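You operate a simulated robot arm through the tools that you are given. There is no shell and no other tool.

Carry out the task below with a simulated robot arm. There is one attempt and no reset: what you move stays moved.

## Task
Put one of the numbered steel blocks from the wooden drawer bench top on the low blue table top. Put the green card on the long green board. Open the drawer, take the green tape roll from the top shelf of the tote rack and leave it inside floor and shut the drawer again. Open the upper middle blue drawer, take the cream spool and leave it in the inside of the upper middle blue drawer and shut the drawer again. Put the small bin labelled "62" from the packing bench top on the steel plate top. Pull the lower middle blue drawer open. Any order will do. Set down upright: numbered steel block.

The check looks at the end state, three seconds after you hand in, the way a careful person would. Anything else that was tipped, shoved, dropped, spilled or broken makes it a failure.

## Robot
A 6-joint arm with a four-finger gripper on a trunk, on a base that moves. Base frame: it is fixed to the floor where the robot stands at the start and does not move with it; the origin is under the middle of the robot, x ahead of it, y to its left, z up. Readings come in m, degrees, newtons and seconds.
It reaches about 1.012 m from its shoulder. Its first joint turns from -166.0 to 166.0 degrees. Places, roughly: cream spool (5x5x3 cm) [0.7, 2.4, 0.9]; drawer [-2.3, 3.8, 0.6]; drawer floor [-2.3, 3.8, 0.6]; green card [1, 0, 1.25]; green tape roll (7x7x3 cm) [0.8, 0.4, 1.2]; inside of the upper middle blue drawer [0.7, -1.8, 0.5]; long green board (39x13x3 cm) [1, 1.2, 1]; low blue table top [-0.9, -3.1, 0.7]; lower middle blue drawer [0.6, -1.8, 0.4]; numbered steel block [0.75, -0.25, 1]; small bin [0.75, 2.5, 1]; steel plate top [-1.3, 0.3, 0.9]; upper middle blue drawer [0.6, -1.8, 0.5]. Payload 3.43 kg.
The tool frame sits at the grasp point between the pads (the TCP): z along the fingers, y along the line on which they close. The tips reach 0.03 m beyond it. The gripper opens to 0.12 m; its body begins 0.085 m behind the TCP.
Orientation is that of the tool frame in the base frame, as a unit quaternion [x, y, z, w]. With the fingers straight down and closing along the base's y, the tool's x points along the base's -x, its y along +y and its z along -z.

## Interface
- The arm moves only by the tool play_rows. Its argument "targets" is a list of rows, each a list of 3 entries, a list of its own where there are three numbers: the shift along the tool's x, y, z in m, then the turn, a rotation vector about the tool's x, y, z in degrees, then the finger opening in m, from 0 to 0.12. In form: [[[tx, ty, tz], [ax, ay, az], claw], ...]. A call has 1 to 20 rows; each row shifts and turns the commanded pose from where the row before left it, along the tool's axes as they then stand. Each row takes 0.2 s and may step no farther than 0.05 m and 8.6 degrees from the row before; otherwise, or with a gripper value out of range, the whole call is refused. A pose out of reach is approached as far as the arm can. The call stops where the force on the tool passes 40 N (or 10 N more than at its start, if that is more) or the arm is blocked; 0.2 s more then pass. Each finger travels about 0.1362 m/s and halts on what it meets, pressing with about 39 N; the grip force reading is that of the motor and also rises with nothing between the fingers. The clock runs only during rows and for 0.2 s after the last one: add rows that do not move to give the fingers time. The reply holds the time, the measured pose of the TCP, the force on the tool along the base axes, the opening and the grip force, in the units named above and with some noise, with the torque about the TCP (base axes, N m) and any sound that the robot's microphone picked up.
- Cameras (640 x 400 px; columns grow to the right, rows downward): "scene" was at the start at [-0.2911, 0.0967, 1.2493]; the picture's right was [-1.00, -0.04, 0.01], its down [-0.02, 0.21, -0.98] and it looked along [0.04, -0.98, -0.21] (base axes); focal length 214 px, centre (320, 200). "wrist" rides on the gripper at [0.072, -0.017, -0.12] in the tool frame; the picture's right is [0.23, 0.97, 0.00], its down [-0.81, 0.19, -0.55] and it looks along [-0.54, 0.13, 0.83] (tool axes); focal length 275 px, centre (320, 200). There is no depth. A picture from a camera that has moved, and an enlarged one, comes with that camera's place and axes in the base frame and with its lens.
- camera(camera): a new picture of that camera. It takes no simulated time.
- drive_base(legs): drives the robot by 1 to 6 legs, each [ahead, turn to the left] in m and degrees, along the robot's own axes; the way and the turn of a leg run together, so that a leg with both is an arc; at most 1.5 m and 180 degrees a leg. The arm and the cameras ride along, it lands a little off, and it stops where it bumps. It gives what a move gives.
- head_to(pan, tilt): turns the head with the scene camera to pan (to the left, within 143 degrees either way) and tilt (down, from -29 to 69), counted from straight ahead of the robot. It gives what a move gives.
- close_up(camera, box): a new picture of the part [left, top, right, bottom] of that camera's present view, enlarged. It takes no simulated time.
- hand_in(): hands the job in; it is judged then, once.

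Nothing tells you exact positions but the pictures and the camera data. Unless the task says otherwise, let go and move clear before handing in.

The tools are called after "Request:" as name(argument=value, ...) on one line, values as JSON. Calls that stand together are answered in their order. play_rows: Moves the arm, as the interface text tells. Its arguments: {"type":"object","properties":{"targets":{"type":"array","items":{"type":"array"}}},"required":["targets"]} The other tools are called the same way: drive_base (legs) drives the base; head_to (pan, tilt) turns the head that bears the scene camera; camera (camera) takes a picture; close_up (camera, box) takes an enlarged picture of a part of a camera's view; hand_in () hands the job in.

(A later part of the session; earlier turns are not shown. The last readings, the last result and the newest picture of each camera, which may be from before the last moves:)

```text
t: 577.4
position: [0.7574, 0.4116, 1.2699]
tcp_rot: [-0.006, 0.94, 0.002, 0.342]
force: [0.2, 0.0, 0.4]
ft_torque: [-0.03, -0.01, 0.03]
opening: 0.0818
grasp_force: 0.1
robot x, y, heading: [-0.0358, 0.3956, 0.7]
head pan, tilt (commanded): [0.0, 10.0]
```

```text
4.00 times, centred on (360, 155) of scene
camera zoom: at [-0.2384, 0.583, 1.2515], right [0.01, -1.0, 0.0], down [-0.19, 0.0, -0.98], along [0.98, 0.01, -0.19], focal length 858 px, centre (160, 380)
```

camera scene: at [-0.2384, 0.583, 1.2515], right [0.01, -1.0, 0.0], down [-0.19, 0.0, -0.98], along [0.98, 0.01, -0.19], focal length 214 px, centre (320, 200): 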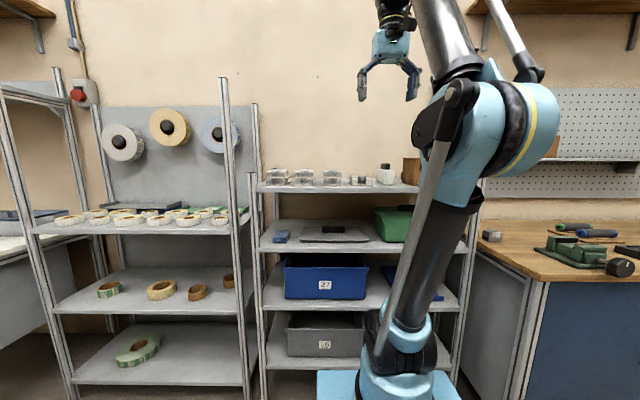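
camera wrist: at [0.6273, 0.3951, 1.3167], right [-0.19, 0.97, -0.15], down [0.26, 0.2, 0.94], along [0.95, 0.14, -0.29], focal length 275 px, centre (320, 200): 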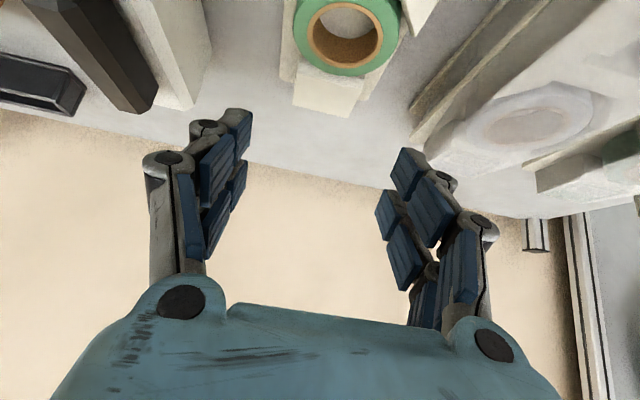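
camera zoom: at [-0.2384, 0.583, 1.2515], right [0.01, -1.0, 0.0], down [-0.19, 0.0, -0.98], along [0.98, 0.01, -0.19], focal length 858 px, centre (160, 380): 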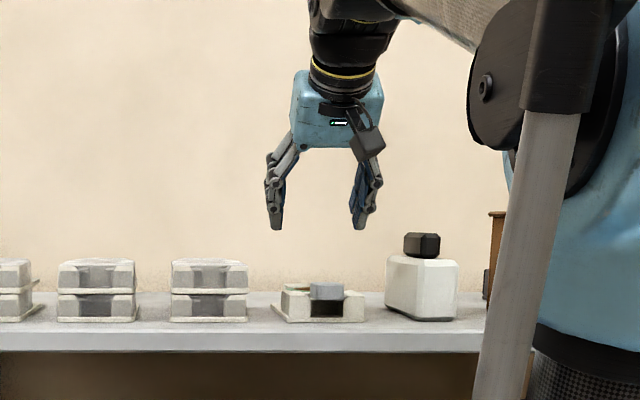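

Alignment with the roll is within 2 mm. I descend vertically in steps.

Request:
play_rows(targets=[[[0.0161, 0.001, 0.0192], [0, 0, 0], 0.082], [[0.0129, 0, 0.0153], [0, 0, 0], 0.082], [[0, 0, 0], [0, 0, 0], 0.082]])

Request:
camera(camera="wrist")

Request:
close_up(camera="scene", box=[300, 120, 420, 195])

```text
t: 578.2
position: [0.756, 0.414, 1.2256]
tcp_rot: [-0.005, 0.94, 0.003, 0.342]
force: [-0.3, 0.2, 0.1]
ft_torque: [0.01, 0.01, -0.01]
opening: 0.0821
grasp_force: 0.0
robot x, y, heading: [-0.038, 0.3898, 0.5]
head pan, tilt (commanded): [0.0, 10.0]
```

```text
taken
camera wrist: at [0.6263, 0.3951, 1.2717], right [-0.19, 0.97, -0.15], down [0.26, 0.2, 0.94], along [0.95, 0.14, -0.29], focal length 275 px, centre (320, 200)
```

wrist: 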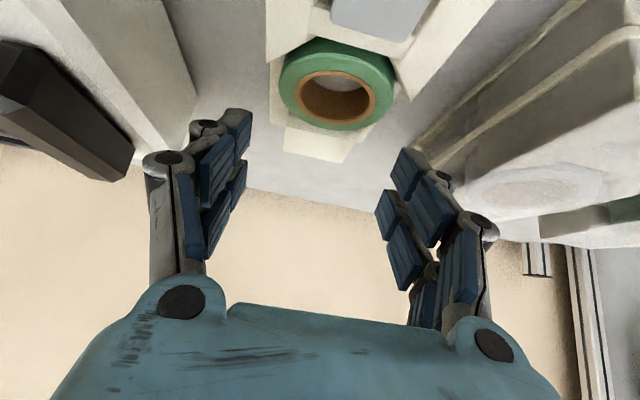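

```text
5.33 times, centred on (360, 158) of scene
camera zoom: at [-0.2383, 0.583, 1.2515], right [0.01, -1.0, 0.0], down [-0.19, 0.0, -0.98], along [0.98, 0.01, -0.19], focal length 1144 px, centre (107, 427)
```

zoom: 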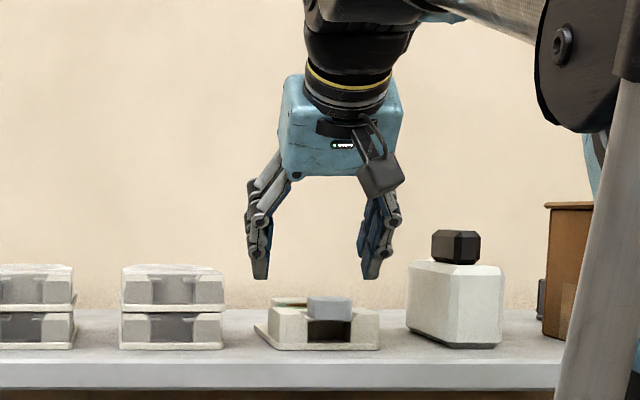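

The view suggests the roll's centre is nearer x≈0.758, so I shift 6 mm further back while descending to z≈1.205, then look again.

Request:
play_rows(targets=[[[0.0018, -0.001, 0.0116], [0, 0, 0], 0.082], [[0.0064, 0, 0.0077], [0, 0, 0], 0.082], [[0, 0, 0], [0, 0, 0], 0.082]])

Request:
camera(camera="wrist")

Request:
close_up(camera="scene", box=[300, 130, 420, 195])

```text
t: 579.0
position: [0.7643, 0.4116, 1.2052]
tcp_rot: [-0.006, 0.939, 0.001, 0.343]
force: [0.2, 0.1, -0.9]
ft_torque: [-0.02, 0.02, 0.03]
opening: 0.0818
grasp_force: 0.1
robot x, y, heading: [-0.0377, 0.3928, 0.3]
head pan, tilt (commanded): [0.0, 10.0]
```

```text
taken
camera wrist: at [0.6333, 0.3944, 1.2523], right [-0.19, 0.97, -0.15], down [0.26, 0.2, 0.94], along [0.95, 0.14, -0.29], focal length 275 px, centre (320, 200)
```

wrist: 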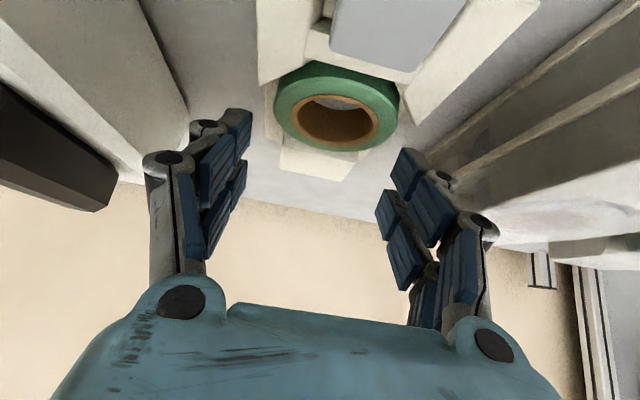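

```text
5.33 times, centred on (360, 162) of scene
camera zoom: at [-0.2383, 0.583, 1.2515], right [0.01, -1.0, 0.0], down [-0.19, 0.0, -0.98], along [0.98, 0.01, -0.19], focal length 1144 px, centre (107, 400)
```

zoom: 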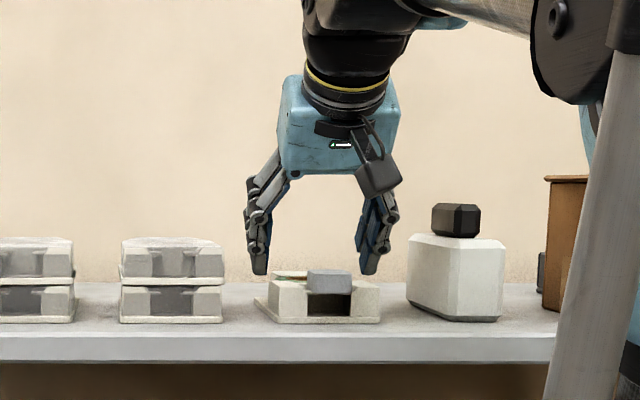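

The tips are level with the roll's top and positioned beside its flanks. I lower the last 12 mm.

Request:
play_rows(targets=[[[0.0062, 0, 0.0027], [0, 0, 0], 0.082], [[0.0039, 0, 0.0046], [0, 0, 0], 0.082], [[0, 0, 0], [0, 0, 0], 0.082]])

Request:
camera(camera="wrist")

Request:
close_up(camera="scene", box=[300, 130, 420, 195])

```text
t: 579.8
position: [0.7612, 0.4117, 1.1943]
tcp_rot: [-0.007, 0.939, 0.002, 0.343]
force: [-0.3, -0.3, 1.3]
ft_torque: [0.02, 0.01, 0.01]
opening: 0.0819
grasp_force: 0.1
robot x, y, heading: [-0.0351, 0.3986, 0.3]
head pan, tilt (commanded): [0.0, 10.0]
```

```text
taken
camera wrist: at [0.6296, 0.3945, 1.2407], right [-0.19, 0.97, -0.15], down [0.26, 0.2, 0.94], along [0.95, 0.14, -0.29], focal length 275 px, centre (320, 200)
```

wrist: 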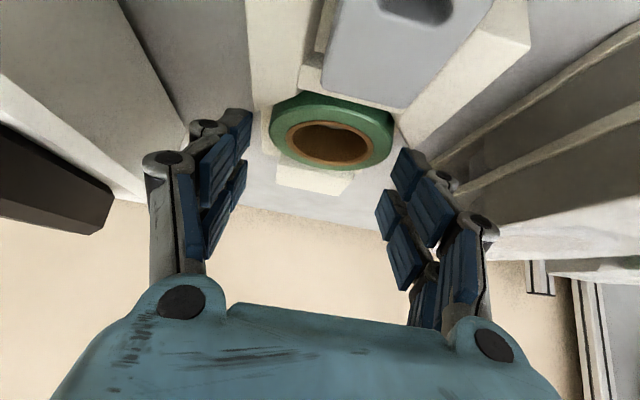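

```text
5.33 times, centred on (360, 162) of scene
camera zoom: at [-0.2383, 0.583, 1.2515], right [0.01, -1.0, 0.0], down [-0.19, 0.0, -0.98], along [0.98, 0.01, -0.19], focal length 1144 px, centre (107, 400)
```

zoom: 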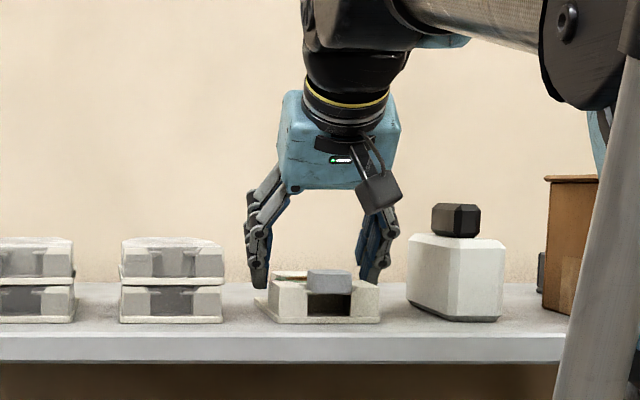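

Centred laterally. I lower 4 mm more and close gently.

Request:
play_rows(targets=[[[0.0026, 0, 0.0031], [0, 0, 0], 0.082], [[0, 0, 0], [0, 0, 0], 0.075], [[0, 0, 0], [0, 0, 0], 0.07], [[0, 0, 0], [0, 0, 0], 0.06], [[0, 0, 0], [0, 0, 0], 0.05], [[0, 0, 0], [0, 0, 0], 0.05]])

Request:
camera(camera="wrist")

Request:
close_up(camera="scene", box=[300, 130, 420, 195])

```text
t: 581.2
position: [0.7605, 0.4104, 1.1904]
tcp_rot: [-0.005, 0.939, 0.0, 0.343]
force: [-0.3, 1.0, 2.2]
ft_torque: [0.08, 0.01, -0.01]
opening: 0.0639
grasp_force: 39.0
robot x, y, heading: [-0.033, 0.3951, 0.6]
head pan, tilt (commanded): [0.0, 10.0]
```

```text
taken
camera wrist: at [0.6298, 0.3947, 1.2368], right [-0.19, 0.97, -0.15], down [0.26, 0.2, 0.94], along [0.95, 0.14, -0.29], focal length 275 px, centre (320, 200)
```

wrist: 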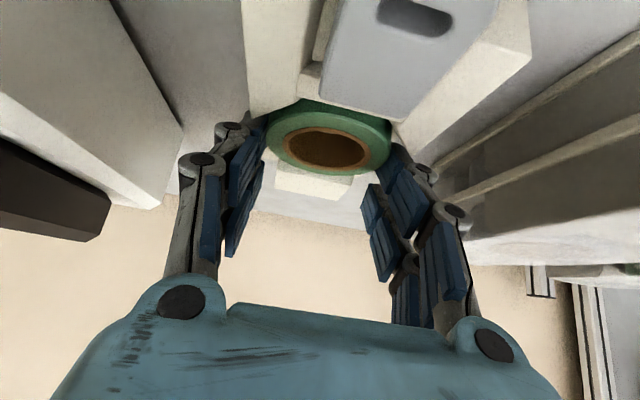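

```text
5.33 times, centred on (360, 162) of scene
camera zoom: at [-0.2384, 0.583, 1.2515], right [0.01, -1.0, 0.0], down [-0.19, 0.0, -0.98], along [0.98, 0.01, -0.19], focal length 1144 px, centre (107, 400)
```

zoom: 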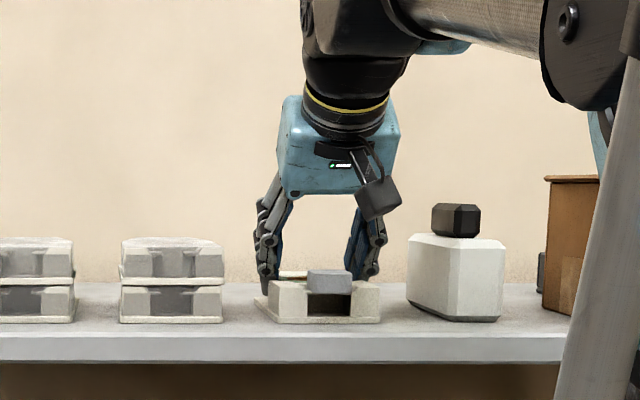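

The roll is gripped at 6.4 cm. I lift slowly and check that the tray stays behind.

Request:
play_rows(targets=[[[-0.0051, 0, -0.0061], [0, 0, 0], 0.05], [[-0.0051, 0, -0.0061], [0, 0, 0], 0.05], [[-0.0064, 0, -0.0077], [0, 0, 0], 0.05], [[-0.0064, 0, -0.0077], [0, 0, 0], 0.05], [[0, 0, 0], [0, 0, 0], 0.05]])

Request:
camera(camera="wrist")

Request:
close_up(camera="scene", box=[300, 130, 420, 195])

```text
t: 582.4
position: [0.7621, 0.4113, 1.2252]
tcp_rot: [-0.005, 0.94, 0.001, 0.342]
force: [-1.0, 0.3, 0.0]
ft_torque: [0.02, -0.01, -0.01]
opening: 0.0638
grasp_force: 39.1
robot x, y, heading: [-0.0345, 0.3967, 0.4]
head pan, tilt (commanded): [0.0, 10.0]
```

```text
taken
camera wrist: at [0.6307, 0.3939, 1.272], right [-0.19, 0.97, -0.15], down [0.26, 0.2, 0.94], along [0.95, 0.14, -0.29], focal length 275 px, centre (320, 200)
```

wrist: 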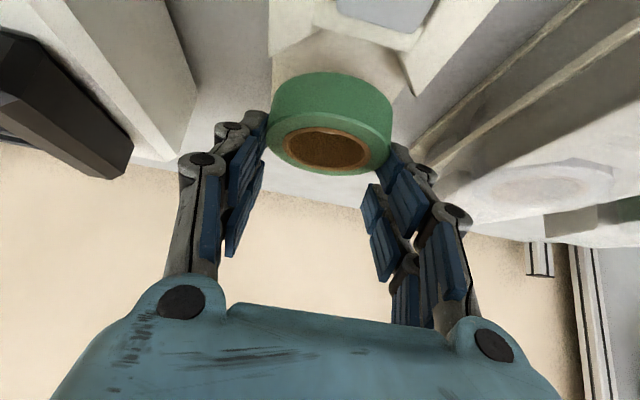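

```text
5.33 times, centred on (360, 162) of scene
camera zoom: at [-0.2383, 0.583, 1.2515], right [0.01, -1.0, 0.0], down [-0.19, 0.0, -0.98], along [0.98, 0.01, -0.19], focal length 1144 px, centre (107, 400)
```

zoom: 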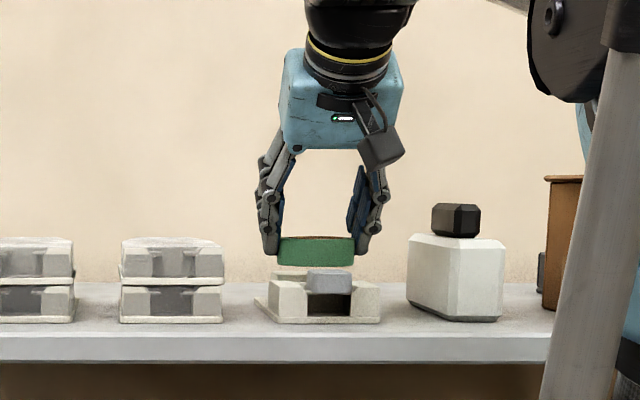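

The roll came out cleanly and level; the tray stayed. I raise it, retract from the rack, and start back to the drawer.

Request:
play_rows(targets=[[[-0.0257, 0, -0.0306], [0, 0, 0], 0.05], [[-0.0257, 0, -0.0306], [0, 0, 0], 0.05], [[0.0306, 0, -0.0257], [0, 0, 0], 0.05], [[0.0306, 0, -0.0257], [0, 0, 0], 0.05], [[0.0306, 0, -0.0257], [0, 0, 0], 0.05], [[0.0306, 0, -0.0257], [0, 0, 0], 0.05], [[0.0306, 0, -0.0257], [0, 0, 0], 0.05], [[0.0306, 0, -0.0257], [0, 0, 0], 0.05], [[0.0306, 0, -0.0257], [0, 0, 0], 0.05], [[0, 0, 0], [0, 0, 0], 0.05]])

Request:
drive_base(legs=[[-0.22, 0]])

Request:
camera(camera="wrist")

Request:
camera(camera="scene")

```text
t: 584.6
position: [0.4797, 0.4102, 1.3064]
tcp_rot: [-0.006, 0.939, 0.002, 0.343]
force: [-0.6, 0.0, -0.6]
ft_torque: [0.04, -0.03, 0.0]
opening: 0.0639
grasp_force: 38.9
robot x, y, heading: [-0.0379, 0.398, 0.7]
head pan, tilt (commanded): [0.0, 10.0]
```

```text
t: 586.3
position: [0.2627, 0.4072, 1.3071]
tcp_rot: [-0.005, 0.939, 0.002, 0.343]
force: [-0.3, 0.5, 0.2]
ft_torque: [0.0, -0.02, 0.0]
opening: 0.0636
grasp_force: 38.6
robot x, y, heading: [-0.2571, 0.3947, 0.5]
head pan, tilt (commanded): [0.0, 10.0]
```

```text
taken
camera wrist: at [0.1314, 0.3899, 1.3528], right [-0.19, 0.97, -0.15], down [0.26, 0.2, 0.94], along [0.95, 0.14, -0.29], focal length 275 px, centre (320, 200)
```

wrist: 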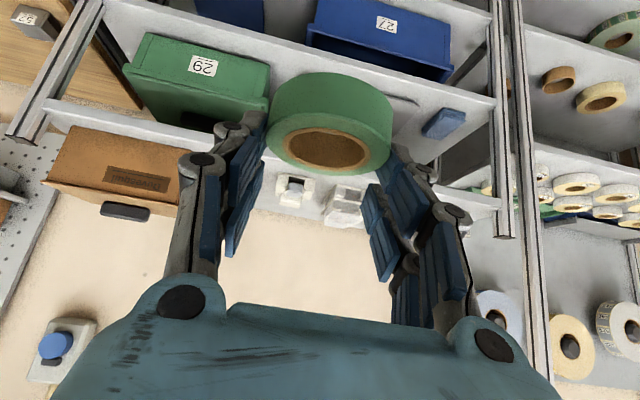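

```text
taken
camera scene: at [-0.4562, 0.5813, 1.2515], right [0.01, -1.0, 0.0], down [-0.19, 0.0, -0.98], along [0.98, 0.01, -0.19], focal length 214 px, centre (320, 200)
```

scene: 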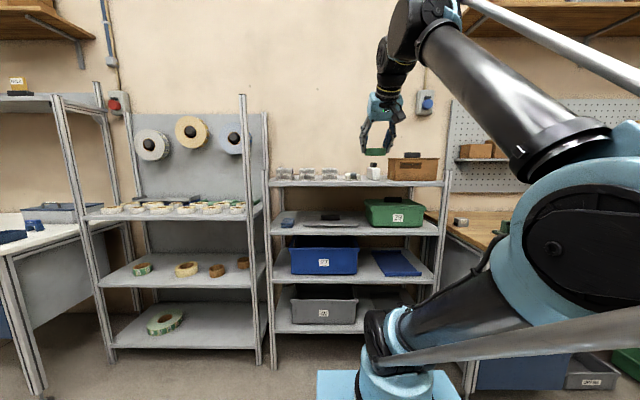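

The tape is secure. I drive north along the aisle and turn into the corridor.

Request:
drive_base(legs=[[0, 89.5], [1.2, 0], [1.22, 0], [0, 90]])

Request:
head_to(pan=0, tilt=25)

Request:
camera(camera="scene")

```text
t: 590.7
position: [-0.2285, 0.8596, 1.3253]
tcp_rot: [-0.642, 0.677, 0.248, 0.261]
force: [-1.1, -1.1, 0.9]
ft_torque: [0.11, -0.09, -0.05]
opening: 0.0636
grasp_force: 39.3
robot x, y, heading: [-0.2485, 0.3939, 86.5]
head pan, tilt (commanded): [0.0, 10.0]
stopped in leg 1: the robot was blocked; the commanded pose is now the measured one
```

```text
t: 591.5
position: [-0.2281, 0.8635, 1.3228]
tcp_rot: [-0.642, 0.677, 0.248, 0.261]
force: [0.2, -0.3, -0.4]
ft_torque: [0.03, 0.0, 0.01]
opening: 0.0638
grasp_force: 39.1
robot x, y, heading: [-0.2465, 0.3935, 86.8]
head pan, tilt (commanded): [0.0, 25.0]
```

```text
taken
camera scene: at [-0.4484, 0.2041, 1.2272], right [1.0, -0.06, 0.0], down [-0.03, -0.43, -0.9], along [0.05, 0.9, -0.43], focal length 214 px, centre (320, 200)
```

scene: 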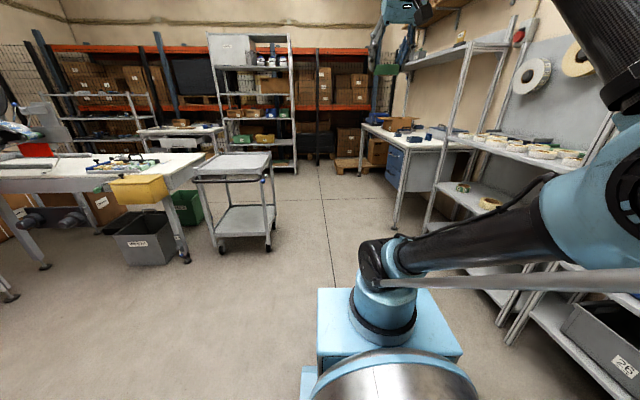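

The turn was blocked near the end: probably the elbow on my right is close to the rack. I look to the right.

Request:
head_to(pan=-50, tilt=10)

Request:
camera(camera="scene")

Request:
head_to(pan=-95, tilt=10)

Request:
camera(camera="scene")

```text
t: 592.7
position: [-0.228, 0.8642, 1.324]
tcp_rot: [-0.643, 0.676, 0.249, 0.26]
force: [-0.2, 0.2, -0.6]
ft_torque: [-0.03, -0.02, -0.01]
opening: 0.0638
grasp_force: 38.7
robot x, y, heading: [-0.2492, 0.3945, 86.7]
head pan, tilt (commanded): [-50.0, 10.0]
```

```text
taken
camera scene: at [-0.3793, 0.1679, 1.2519], right [0.6, -0.8, 0.01], down [-0.14, -0.12, -0.98], along [0.79, 0.58, -0.18], focal length 214 px, centre (320, 200)
```

scene: 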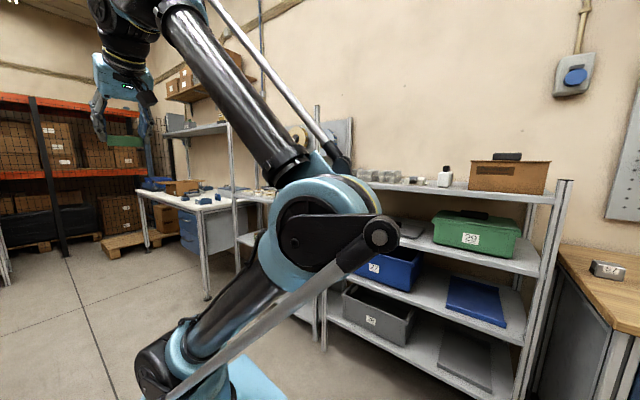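

```text
t: 593.8
position: [-0.2278, 0.8634, 1.3244]
tcp_rot: [-0.642, 0.677, 0.249, 0.26]
force: [0.1, 0.5, -0.3]
ft_torque: [-0.03, 0.0, 0.06]
opening: 0.064
grasp_force: 38.4
robot x, y, heading: [-0.2413, 0.3971, 86.7]
head pan, tilt (commanded): [-95.0, 10.0]
```

```text
taken
camera scene: at [-0.362, 0.0989, 1.2528], right [-0.15, -0.99, 0.01], down [-0.17, 0.01, -0.98], along [0.97, -0.15, -0.17], focal length 214 px, centre (320, 200)
```

scene: 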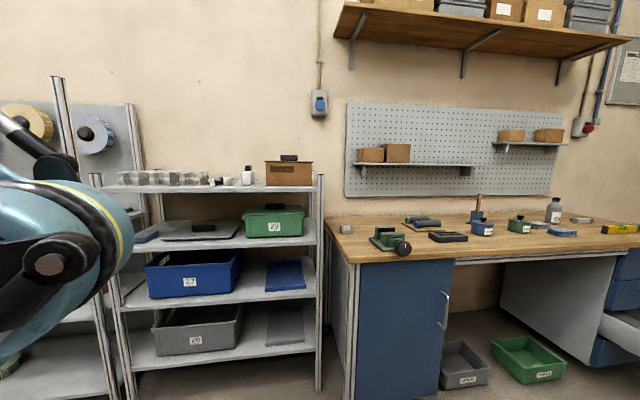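

Nothing is touching; the wrist was almost exactly above the arm's own base axis, an awkward pose. I extend the arm 0.2 m forward, then continue the turn and the drive.

Request:
play_rows(targets=[[[-0.0296, 0, 0.0268], [0, 0, 0], 0.05], [[-0.0296, 0, 0.0268], [0, 0, 0], 0.05], [[-0.0296, 0, 0.0268], [0, 0, 0], 0.05], [[-0.0296, 0, 0.0268], [0, 0, 0], 0.05], [[-0.0296, 0, 0.0268], [0, 0, 0], 0.05], [[0, 0, 0], [0, 0, 0], 0.05]])

Request:
head_to(pan=-30, tilt=10)

Request:
camera(camera="scene")

Request:
camera(camera="wrist")

```text
t: 595.2
position: [-0.2201, 1.0636, 1.3234]
tcp_rot: [-0.641, 0.678, 0.246, 0.261]
force: [-0.1, -0.6, -0.2]
ft_torque: [0.04, 0.0, 0.03]
opening: 0.0636
grasp_force: 39.4
robot x, y, heading: [-0.2437, 0.3953, 86.8]
head pan, tilt (commanded): [-95.0, 10.0]
```

```text
t: 596.5
position: [-0.2193, 1.0621, 1.3228]
tcp_rot: [-0.642, 0.677, 0.247, 0.261]
force: [0.4, -0.2, -1.9]
ft_torque: [-0.02, -0.01, -0.01]
opening: 0.064
grasp_force: 38.8
robot x, y, heading: [-0.2443, 0.3931, 86.6]
head pan, tilt (commanded): [-30.0, 10.0]
```

```text
taken
camera scene: at [-0.4027, 0.19, 1.2517], right [0.83, -0.55, 0.01], down [-0.1, -0.16, -0.98], along [0.54, 0.82, -0.18], focal length 214 px, centre (320, 200)
```

scene: 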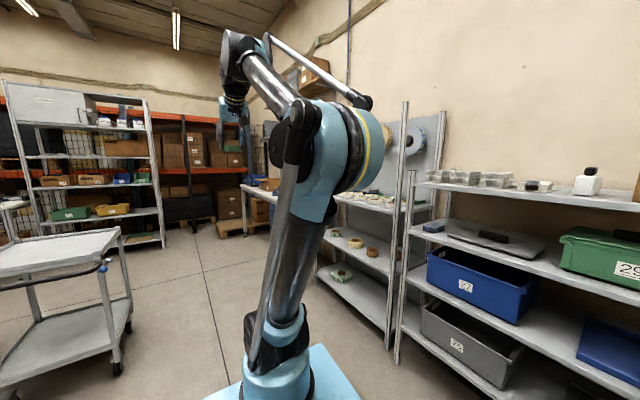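

```text
taken
camera wrist: at [-0.2094, 0.9289, 1.3644], right [-0.98, -0.12, -0.15], down [-0.18, 0.24, 0.95], along [-0.08, 0.96, -0.26], focal length 275 px, centre (320, 200)
```

wrist: 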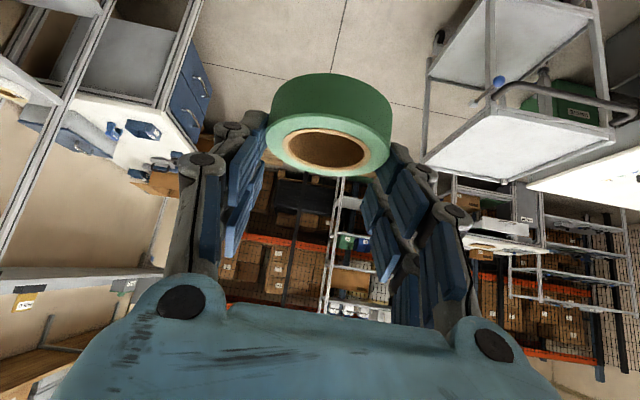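

The arm is fine and nothing was disturbed. I continue to y≈2.8 and turn into the corridor.

Request:
drive_base(legs=[[0, 3.4], [1.2, 0], [1.2, 0], [0, 90]])

Request:
head_to(pan=20, tilt=30)

Request:
camera(camera="scene")

Request:
camera(camera="wrist")

```text
t: 613.3
position: [-0.9253, 2.7657, 1.3231]
tcp_rot: [0.933, 0.011, -0.36, 0.003]
force: [0.4, -1.0, 0.4]
ft_torque: [-0.04, -0.01, 0.01]
opening: 0.0638
grasp_force: 39.0
robot x, y, heading: [-0.2581, 2.7992, -179.0]
head pan, tilt (commanded): [-30.0, 10.0]
```

```text
t: 614.5
position: [-0.9085, 2.7653, 1.3308]
tcp_rot: [0.931, 0.011, -0.365, 0.004]
force: [0.2, 0.4, -1.2]
ft_torque: [-0.01, 0.02, -0.01]
opening: 0.0638
grasp_force: 38.8
robot x, y, heading: [-0.2552, 2.8025, -178.8]
head pan, tilt (commanded): [20.0, 30.0]
```

```text
taken
camera scene: at [-0.0458, 2.5846, 1.2193], right [-0.36, 0.93, 0.0], down [0.48, 0.18, -0.86], along [-0.8, -0.31, -0.51], focal length 214 px, centre (320, 200)
```

scene: 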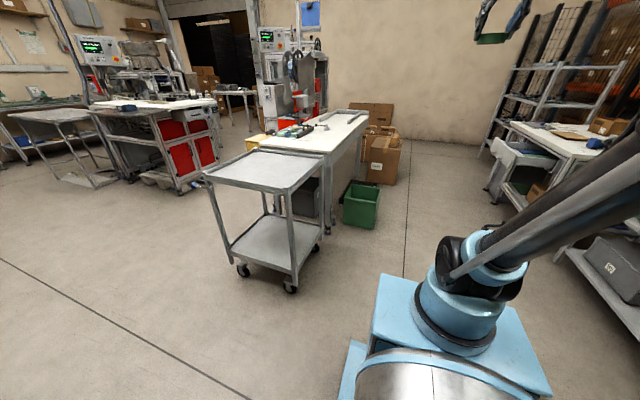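

```text
taken
camera wrist: at [-0.7744, 2.7872, 1.3706], right [0.19, -0.97, -0.16], down [-0.21, -0.2, 0.96], along [-0.96, -0.15, -0.24], focal length 275 px, centre (320, 200)
```

wrist: 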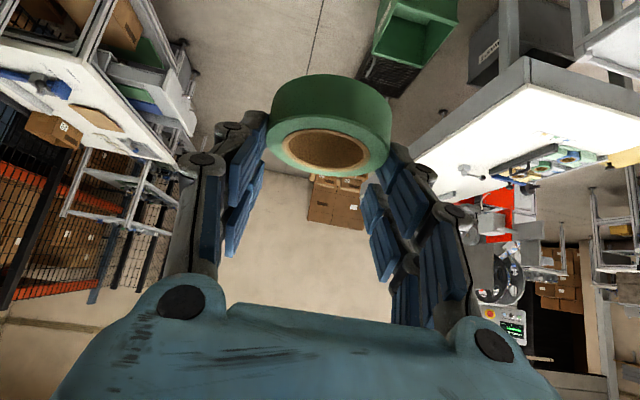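

I straighten the heading and drive 1.75 m to the drawer position.

Request:
drive_base(legs=[[0, -1.2], [0.9, 0], [0.86, 0]])

Request:
head_to(pan=-75, tilt=30)

Request:
camera(camera="scene")

Request:
camera(camera="wrist")

```text
t: 623.8
position: [-2.6572, 2.815, 1.3302]
tcp_rot: [0.931, -0.006, -0.366, -0.003]
force: [-0.2, -0.1, -1.0]
ft_torque: [0.02, -0.04, 0.02]
opening: 0.0638
grasp_force: 39.2
robot x, y, heading: [-2.0058, 2.8285, 179.0]
head pan, tilt (commanded): [20.0, 30.0]
```

```text
t: 625.5
position: [-2.6409, 2.8152, 1.3385]
tcp_rot: [0.928, -0.006, -0.372, -0.002]
force: [0.2, 0.1, -1.3]
ft_torque: [-0.03, 0.01, -0.01]
opening: 0.0638
grasp_force: 39.2
robot x, y, heading: [-2.005, 2.8284, 178.9]
head pan, tilt (commanded): [-75.0, 30.0]
```

```text
taken
camera scene: at [-1.7367, 2.7191, 1.2201], right [0.97, 0.24, 0.01], down [0.13, -0.49, -0.86], along [-0.2, 0.84, -0.5], focal length 214 px, centre (320, 200)
```

scene: 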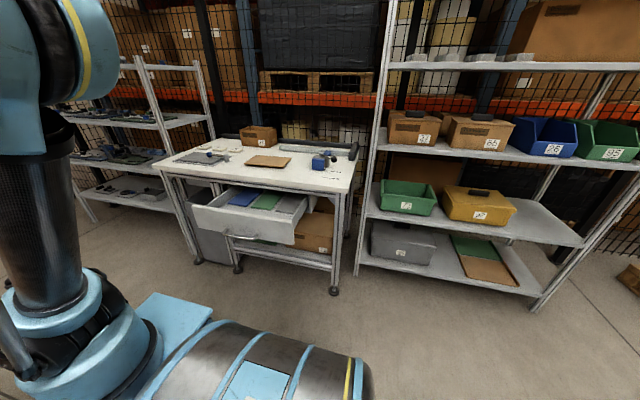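

```text
taken
camera wrist: at [-2.5045, 2.8314, 1.3766], right [0.15, -0.98, -0.16], down [-0.21, -0.19, 0.96], along [-0.97, -0.11, -0.23], focal length 275 px, centre (320, 200)
```

wrist: 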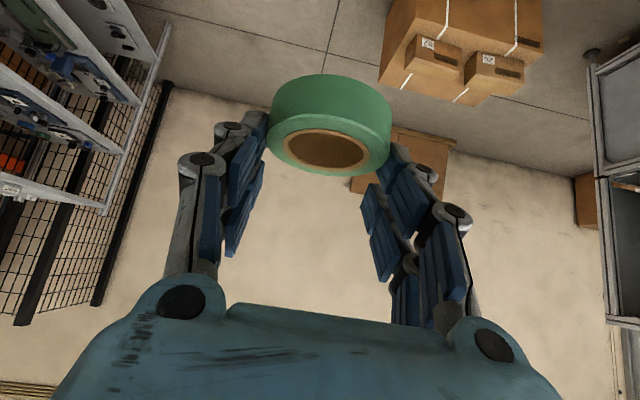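

The drawer is still open, and the tape is held level in front. I zoom in on the drawer to measure its opening from here.

Request:
close_up(camera="scene", box=[170, 140, 350, 260])

```text
3.33 times, centred on (260, 200) of scene
camera zoom: at [-1.7367, 2.7191, 1.2201], right [0.97, 0.24, 0.01], down [0.13, -0.49, -0.86], along [-0.2, 0.84, -0.5], focal length 715 px, centre (520, 200)
```

zoom: 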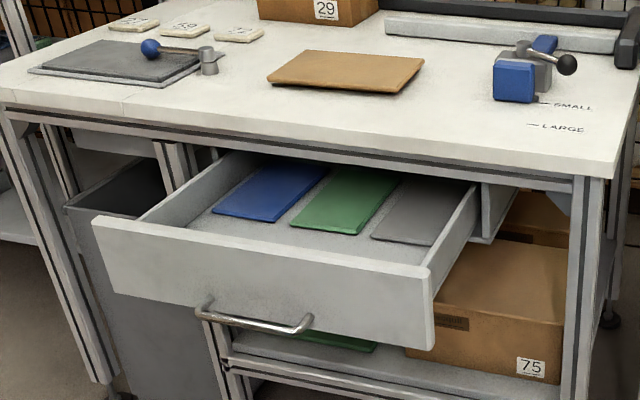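

The drawer front is at y≈3.38, leaving free floor from y≈3.40 to 3.59. I level the tape and move the arm to the right in two stages, to above the drawer.

Request:
play_rows(targets=[[[0, 0, 0], [0, 3.7, 0.5], 0.05], [[0.0089, -0.0385, 0.0106], [0, 0, 0], 0.05], [[0.0089, -0.0385, 0.0106], [0, 0, 0], 0.05], [[0.0089, -0.0385, 0.0106], [0, 0, 0], 0.05], [[0.0089, -0.0385, 0.0106], [0, 0, 0], 0.05], [[0.0089, -0.0385, 0.0106], [0, 0, 0], 0.05], [[0.0089, -0.0385, 0.0106], [0, 0, 0], 0.05], [[0.0089, -0.0385, 0.0106], [0, 0, 0], 0.05], [[0.0089, -0.0385, 0.0106], [0, 0, 0], 0.05], [[0.0089, -0.0385, 0.0106], [0, 0, 0], 0.05], [[0.0089, -0.0385, 0.0106], [0, 0, 0], 0.05], [[0, 0, 0], [0, 0, 0], 0.05]])

Request:
camera(camera="scene")

Request:
camera(camera="wrist")

```text
t: 628.1
position: [-2.6342, 3.1987, 1.1985]
tcp_rot: [0.94, -0.01, -0.341, 0.0]
force: [1.0, -0.1, -0.3]
ft_torque: [-0.01, -0.01, -0.01]
opening: 0.0642
grasp_force: 39.1
robot x, y, heading: [-2.0036, 2.8283, 178.9]
head pan, tilt (commanded): [-75.0, 30.0]
```

```text
taken
camera scene: at [-1.7366, 2.7191, 1.2201], right [0.97, 0.24, 0.01], down [0.13, -0.49, -0.86], along [-0.2, 0.84, -0.5], focal length 214 px, centre (320, 200)
```

scene: 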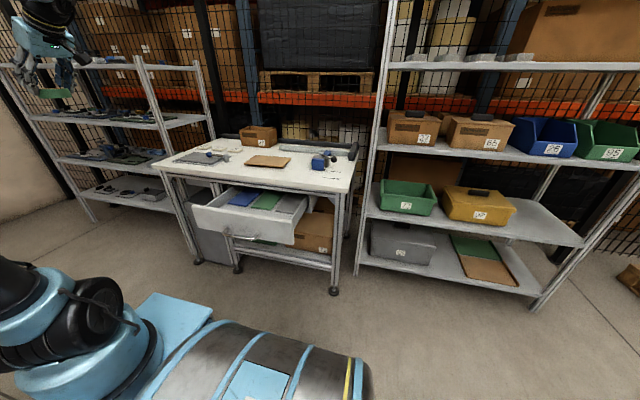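

```text
taken
camera wrist: at [-2.5014, 3.2145, 1.2451], right [0.16, -0.98, -0.14], down [-0.27, -0.18, 0.95], along [-0.95, -0.11, -0.29], focal length 275 px, centre (320, 200)
```

wrist: 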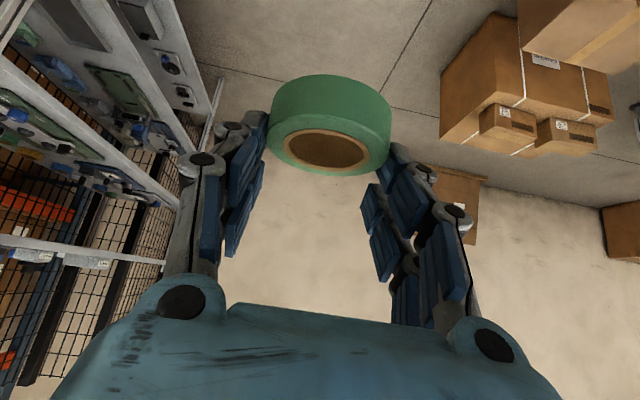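

Good. Now the second stage, to above the drawer's free floor area.

Request:
play_rows(targets=[[[0.0379, -0.0219, -0.0016], [0, 0, 0], 0.05], [[0.0379, -0.0219, -0.0016], [0, 0, 0], 0.05], [[0.0379, -0.0219, -0.0016], [0, 0, 0], 0.05], [[0.0379, -0.0219, -0.0016], [0, 0, 0], 0.05], [[0.0379, -0.0219, -0.0016], [0, 0, 0], 0.05], [[0.0379, -0.0219, -0.0016], [0, 0, 0], 0.05], [[0.0379, -0.0219, -0.0016], [0, 0, 0], 0.05], [[0.0379, -0.0219, -0.0016], [0, 0, 0], 0.05], [[0.0379, -0.0219, -0.0016], [0, 0, 0], 0.05], [[0.0379, -0.0219, -0.0016], [0, 0, 0], 0.05], [[0.0379, -0.0219, -0.0016], [0, 0, 0], 0.05], [[0.0379, -0.0219, -0.0016], [0, 0, 0], 0.05], [[0, 0, 0], [0, 0, 0], 0.05]])

Request:
camera(camera="scene")

Request:
camera(camera="wrist")

```text
t: 630.9
position: [-2.2649, 3.4509, 0.9186]
tcp_rot: [0.94, -0.01, -0.341, 0.0]
force: [0.0, -0.3, 0.7]
ft_torque: [-0.02, -0.01, 0.01]
opening: 0.0639
grasp_force: 39.2
robot x, y, heading: [-2.0066, 2.8293, 179.1]
head pan, tilt (commanded): [-75.0, 30.0]
```

```text
taken
camera scene: at [-1.7366, 2.7192, 1.2201], right [0.97, 0.24, 0.01], down [0.13, -0.49, -0.86], along [-0.2, 0.84, -0.5], focal length 214 px, centre (320, 200)
```

scene: 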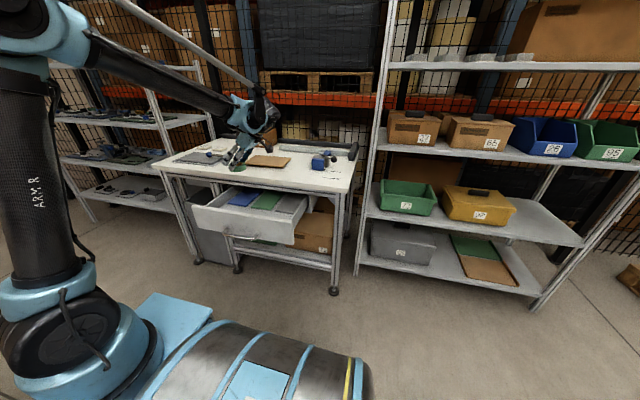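

```text
taken
camera wrist: at [-2.1313, 3.4666, 0.9662], right [0.16, -0.98, -0.14], down [-0.27, -0.18, 0.95], along [-0.95, -0.11, -0.29], focal length 275 px, centre (320, 200)
```

wrist: 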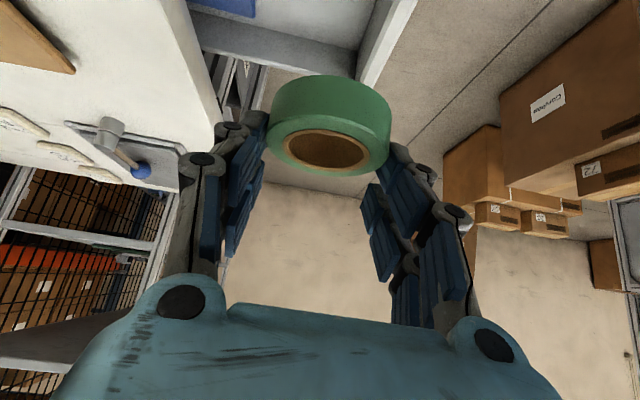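

The tape hovers above the drawer; the free gap runs from y≈3.40 to 3.59. I centre at y≈3.49 and descend into the drawer.

Request:
play_rows(targets=[[[0, -0.02, 0], [0, 0, 0], 0.05], [[0, -0.02, 0], [0, 0, 0], 0.05], [[0.0257, 0, 0.0306], [0, 0, 0], 0.05], [[0.0257, 0, 0.0306], [0, 0, 0], 0.05], [[0.0257, 0, 0.0306], [0, 0, 0], 0.05], [[0.0257, 0, 0.0306], [0, 0, 0], 0.05], [[0, 0, 0], [0, 0, 0], 0.05]])

Request:
camera(camera="wrist")

Request:
close_up(camera="scene", box=[170, 110, 350, 240])

```text
t: 632.5
position: [-2.2663, 3.4927, 0.7613]
tcp_rot: [0.94, -0.01, -0.341, 0.0]
force: [0.4, -0.8, -0.5]
ft_torque: [0.0, -0.02, 0.06]
opening: 0.0636
grasp_force: 39.2
robot x, y, heading: [-2.0051, 2.8255, 178.9]
head pan, tilt (commanded): [-75.0, 30.0]
```

```text
taken
camera wrist: at [-2.1331, 3.5079, 0.8076], right [0.16, -0.98, -0.14], down [-0.27, -0.18, 0.95], along [-0.95, -0.11, -0.29], focal length 275 px, centre (320, 200)
```

wrist: 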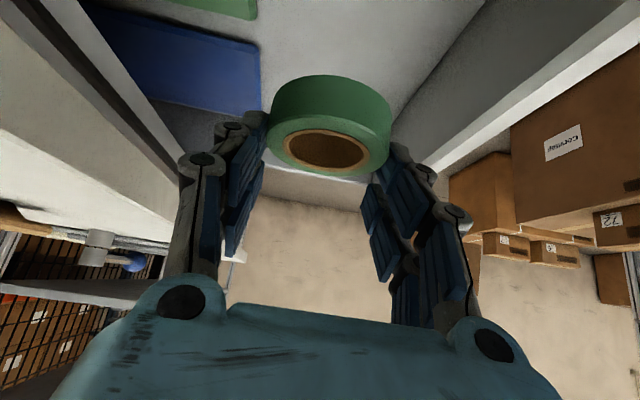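

```text
3.08 times, centred on (260, 175) of scene
camera zoom: at [-1.7366, 2.7192, 1.2201], right [0.97, 0.24, 0.01], down [0.13, -0.49, -0.86], along [-0.2, 0.84, -0.5], focal length 660 px, centre (505, 277)
```

zoom: 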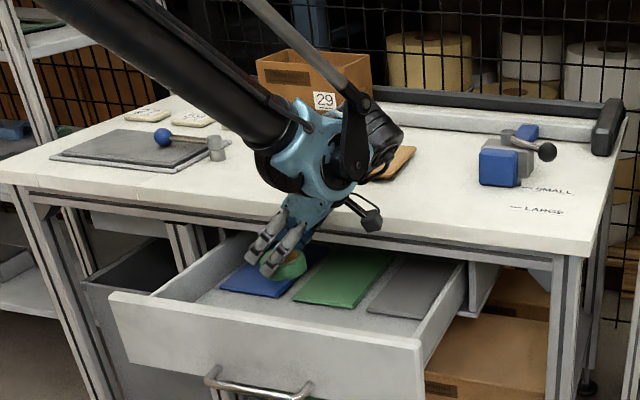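

The tape is inside the drawer over bare floor, clear of the mats and front panel. I descend further.

Request:
play_rows(targets=[[[0.0193, 0.002, 0.023], [0, 0, 0], 0.05], [[0.0193, 0, 0.023], [0, 0, 0], 0.05], [[0.0129, 0, 0.0153], [0, 0, 0], 0.05], [[0, 0, 0], [0, 0, 0], 0.05]])

Request:
camera(camera="wrist")

Request:
close_up(camera="scene", box=[170, 110, 350, 240])

```text
t: 633.5
position: [-2.2649, 3.4897, 0.6805]
tcp_rot: [0.94, -0.009, -0.34, 0.0]
force: [-0.7, 0.1, -0.5]
ft_torque: [0.0, -0.02, 0.01]
opening: 0.064
grasp_force: 39.2
robot x, y, heading: [-2.0029, 2.8268, 179.2]
head pan, tilt (commanded): [-75.0, 30.0]
```

```text
taken
camera wrist: at [-2.1313, 3.5048, 0.7272], right [0.16, -0.98, -0.14], down [-0.27, -0.18, 0.95], along [-0.95, -0.11, -0.29], focal length 275 px, centre (320, 200)
```

wrist: 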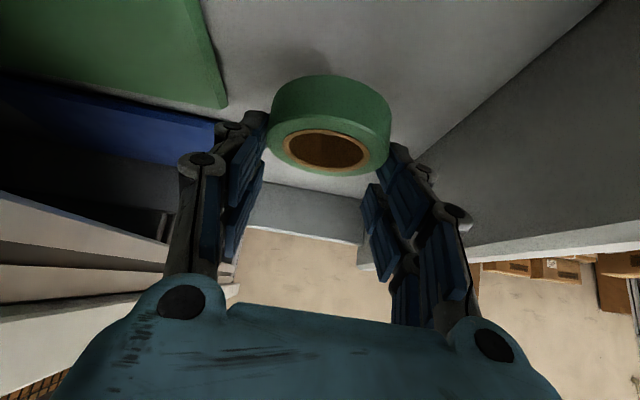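

```text
3.08 times, centred on (260, 175) of scene
camera zoom: at [-1.7366, 2.7192, 1.2201], right [0.97, 0.24, 0.01], down [0.13, -0.49, -0.86], along [-0.2, 0.84, -0.5], focal length 660 px, centre (505, 277)
```

zoom: 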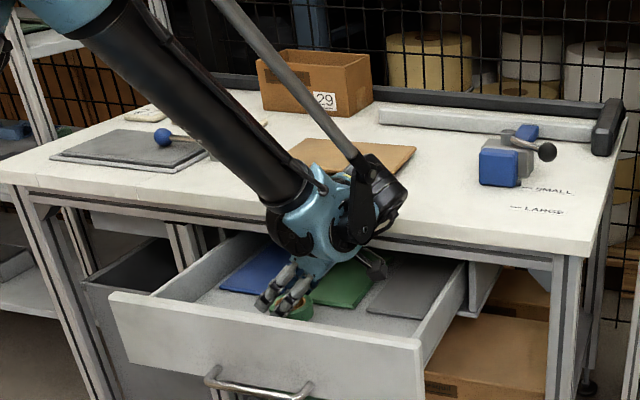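

No contact so far. I continue with smaller steps.

Request:
play_rows(targets=[[[0.0097, 0, 0.0115], [0, 0, 0], 0.05], [[0.0097, 0, 0.0115], [0, 0, 0], 0.05], [[0, 0, 0], [0, 0, 0], 0.05]])

Request:
play_rows(targets=[[[0.0039, 0, 0.0046], [0, 0, 0], 0.05], [[0.0026, 0, 0.0031], [0, 0, 0], 0.05], [[0, 0, 0], [0, 0, 0], 0.05]])

Request:
camera(camera="wrist")

```text
t: 634.3
position: [-2.2636, 3.4873, 0.6508]
tcp_rot: [0.94, -0.01, -0.342, -0.001]
force: [-2.3, 1.4, 35.5]
ft_torque: [0.11, 0.22, -0.04]
opening: 0.0642
grasp_force: 39.2
robot x, y, heading: [-2.0023, 2.8264, 179.0]
head pan, tilt (commanded): [-75.0, 30.0]
```

```text
t: 634.7
position: [-2.2554, 3.4881, 0.6507]
tcp_rot: [0.938, -0.01, -0.347, 0.0]
force: [-1.1, -0.3, -0.5]
ft_torque: [-0.01, -0.1, 0.06]
opening: 0.0637
grasp_force: 38.8
robot x, y, heading: [-2.0038, 2.8264, 178.8]
head pan, tilt (commanded): [-75.0, 30.0]
stopped in row 1: the force on the tool passed its limit at 56 N (the readings are from after the stop); the commanded pose is now the measured one
```

```text
taken
camera wrist: at [-2.1219, 3.5038, 0.6959], right [0.15, -0.98, -0.15], down [-0.26, -0.18, 0.95], along [-0.95, -0.11, -0.28], focal length 275 px, centre (320, 200)
```

wrist: 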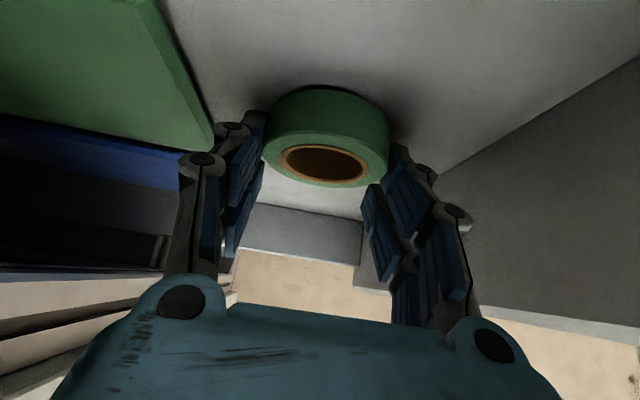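

The tape touches the drawer floor. I open the fingers gently.

Request:
play_rows(targets=[[[0, 0, 0], [0, 0, 0], 0.065], [[0, 0, 0], [0, 0, 0], 0.072], [[0, 0, 0], [0, 0, 0], 0.08], [[0, 0, 0], [0, 0, 0], 0.08]])

Request:
camera(camera="wrist")

```text
t: 635.7
position: [-2.2558, 3.4877, 0.6507]
tcp_rot: [0.937, -0.01, -0.349, -0.001]
force: [0.5, 0.2, -0.1]
ft_torque: [-0.01, -0.03, 0.02]
opening: 0.0802
grasp_force: 0.0
robot x, y, heading: [-2.0054, 2.828, 178.9]
head pan, tilt (commanded): [-75.0, 30.0]
```

```text
taken
camera wrist: at [-2.1221, 3.5039, 0.6958], right [0.15, -0.98, -0.14], down [-0.26, -0.18, 0.95], along [-0.95, -0.11, -0.28], focal length 275 px, centre (320, 200)
```

wrist: 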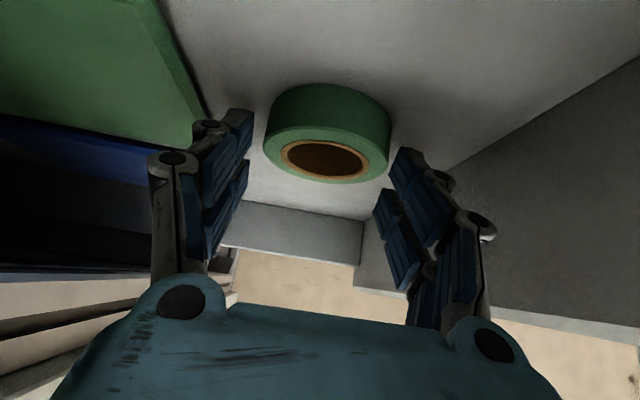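

The tape lies flat on the drawer floor. I rise straight up out of the drawer.

Request:
play_rows(targets=[[[-0.0129, 0, -0.0153], [0, 0, 0], 0.08], [[-0.0193, 0, -0.023], [0, 0, 0], 0.08], [[-0.0257, 0, -0.0306], [0, 0, 0], 0.08], [[-0.0257, 0, -0.0306], [0, 0, 0], 0.08], [[-0.0257, 0, -0.0306], [0, 0, 0], 0.08], [[-0.0257, 0, -0.0306], [0, 0, 0], 0.08], [[-0.0257, 0, -0.0306], [0, 0, 0], 0.08], [[0, 0, 0], [0, 0, 0], 0.08]])

Request:
camera(camera="wrist")

Request:
close_up(camera="scene", box=[170, 110, 350, 240])

```text
t: 637.5
position: [-2.2525, 3.4876, 0.9013]
tcp_rot: [0.938, -0.01, -0.347, 0.0]
force: [0.6, -0.7, 0.0]
ft_torque: [-0.04, -0.03, 0.06]
opening: 0.08
grasp_force: 0.1
robot x, y, heading: [-2.0059, 2.8227, 178.9]
head pan, tilt (commanded): [-75.0, 30.0]
```

```text
taken
camera wrist: at [-2.1184, 3.5034, 0.9461], right [0.15, -0.98, -0.15], down [-0.26, -0.18, 0.95], along [-0.95, -0.11, -0.28], focal length 275 px, centre (320, 200)
```

wrist: 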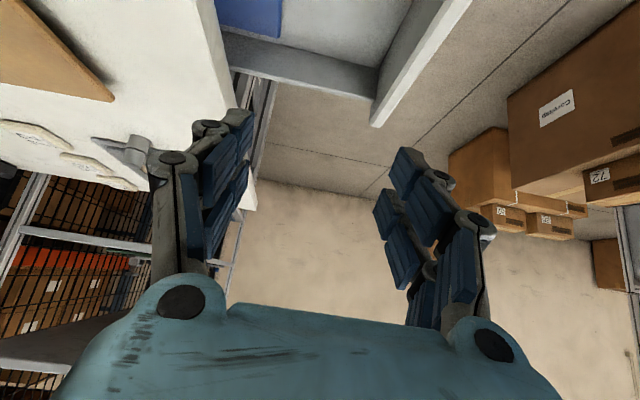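

```text
3.08 times, centred on (260, 175) of scene
camera zoom: at [-1.7366, 2.7191, 1.2201], right [0.97, 0.24, 0.01], down [0.13, -0.49, -0.86], along [-0.2, 0.84, -0.5], focal length 660 px, centre (505, 277)
```

zoom: 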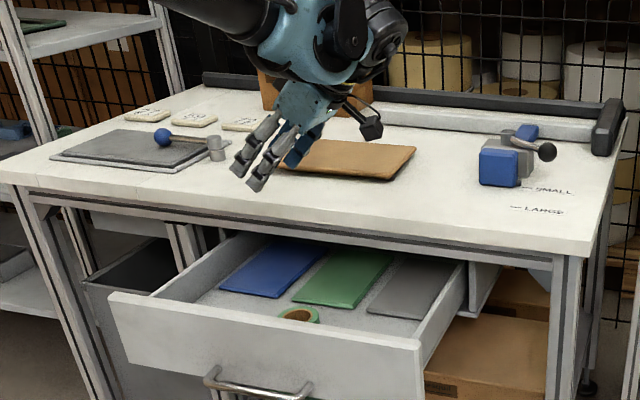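

The tape rests on the drawer floor between the front and the green mat. Now I move back, restore a vertical tool, then tilt 25° towards the drawer with closed fingers for pushing it shut.

Request:
play_rows(targets=[[[0, 0.04, 0], [0, 0, 0], 0.08], [[0, 0.045, 0], [0, 0, 0], 0.06], [[0, 0.045, 0], [0, 0, 0], 0.04], [[0, 0.045, 0], [0, 0, 0], 0.02], [[0, 0.045, 0], [0, 0, 0], 0.0], [[0, 0, 0], [0, 8.15, 0], 0.0], [[0, 0, 0], [0, 8.15, 0], 0.0], [[0, 0, 0], [0, 8.15, 0], 0.0], [[0, 0, 0], [0, 8.15, 0], 0.0], [[0, 0, 0], [0, 8.15, 0], 0.0], [[0, 0, 0], [8.33, 0, 0], 0.0], [[0, 0, 0], [8.33, 0, 0], 0.0], [[0, 0, 0], [8.33, 0, 0], 0.0], [[0, 0, 0], [0, 0, 0], 0.0]])

Request:
camera(camera="scene")

Request:
camera(camera="wrist")

```text
t: 640.5
position: [-2.2576, 3.2696, 0.9027]
tcp_rot: [0.977, -0.009, 0.003, -0.215]
force: [0.7, 0.5, 0.6]
ft_torque: [-0.01, 0.01, 0.02]
opening: 0.0002
grasp_force: 33.0
robot x, y, heading: [-2.0008, 2.8254, 178.9]
head pan, tilt (commanded): [-75.0, 30.0]
```

```text
taken
camera scene: at [-1.7366, 2.719, 1.2201], right [0.97, 0.24, 0.01], down [0.13, -0.49, -0.86], along [-0.2, 0.84, -0.5], focal length 214 px, centre (320, 200)
```

scene: 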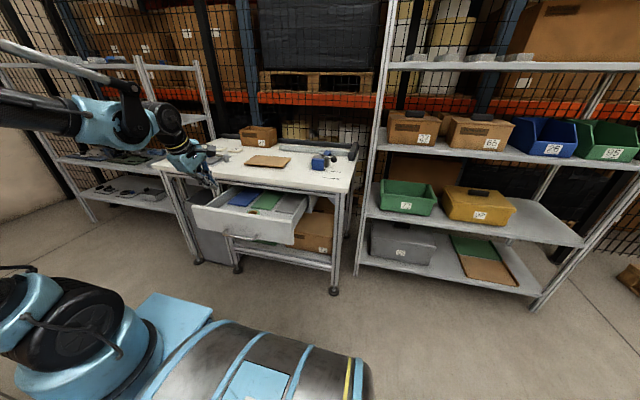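

```text
taken
camera wrist: at [-2.1865, 3.2341, 1.0189], right [0.21, -0.89, -0.41], down [-0.82, -0.39, 0.42], along [-0.53, 0.24, -0.81], focal length 275 px, centre (320, 200)
```

wrist: 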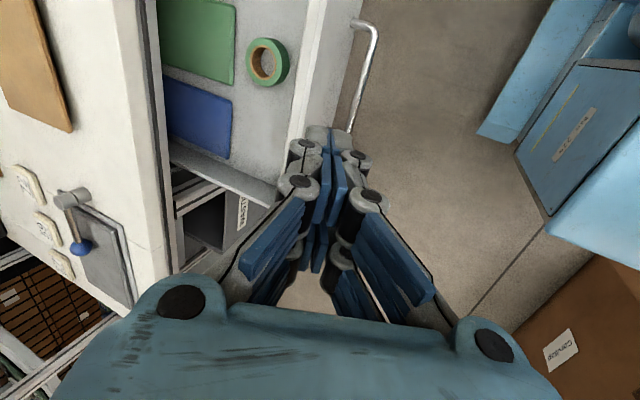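

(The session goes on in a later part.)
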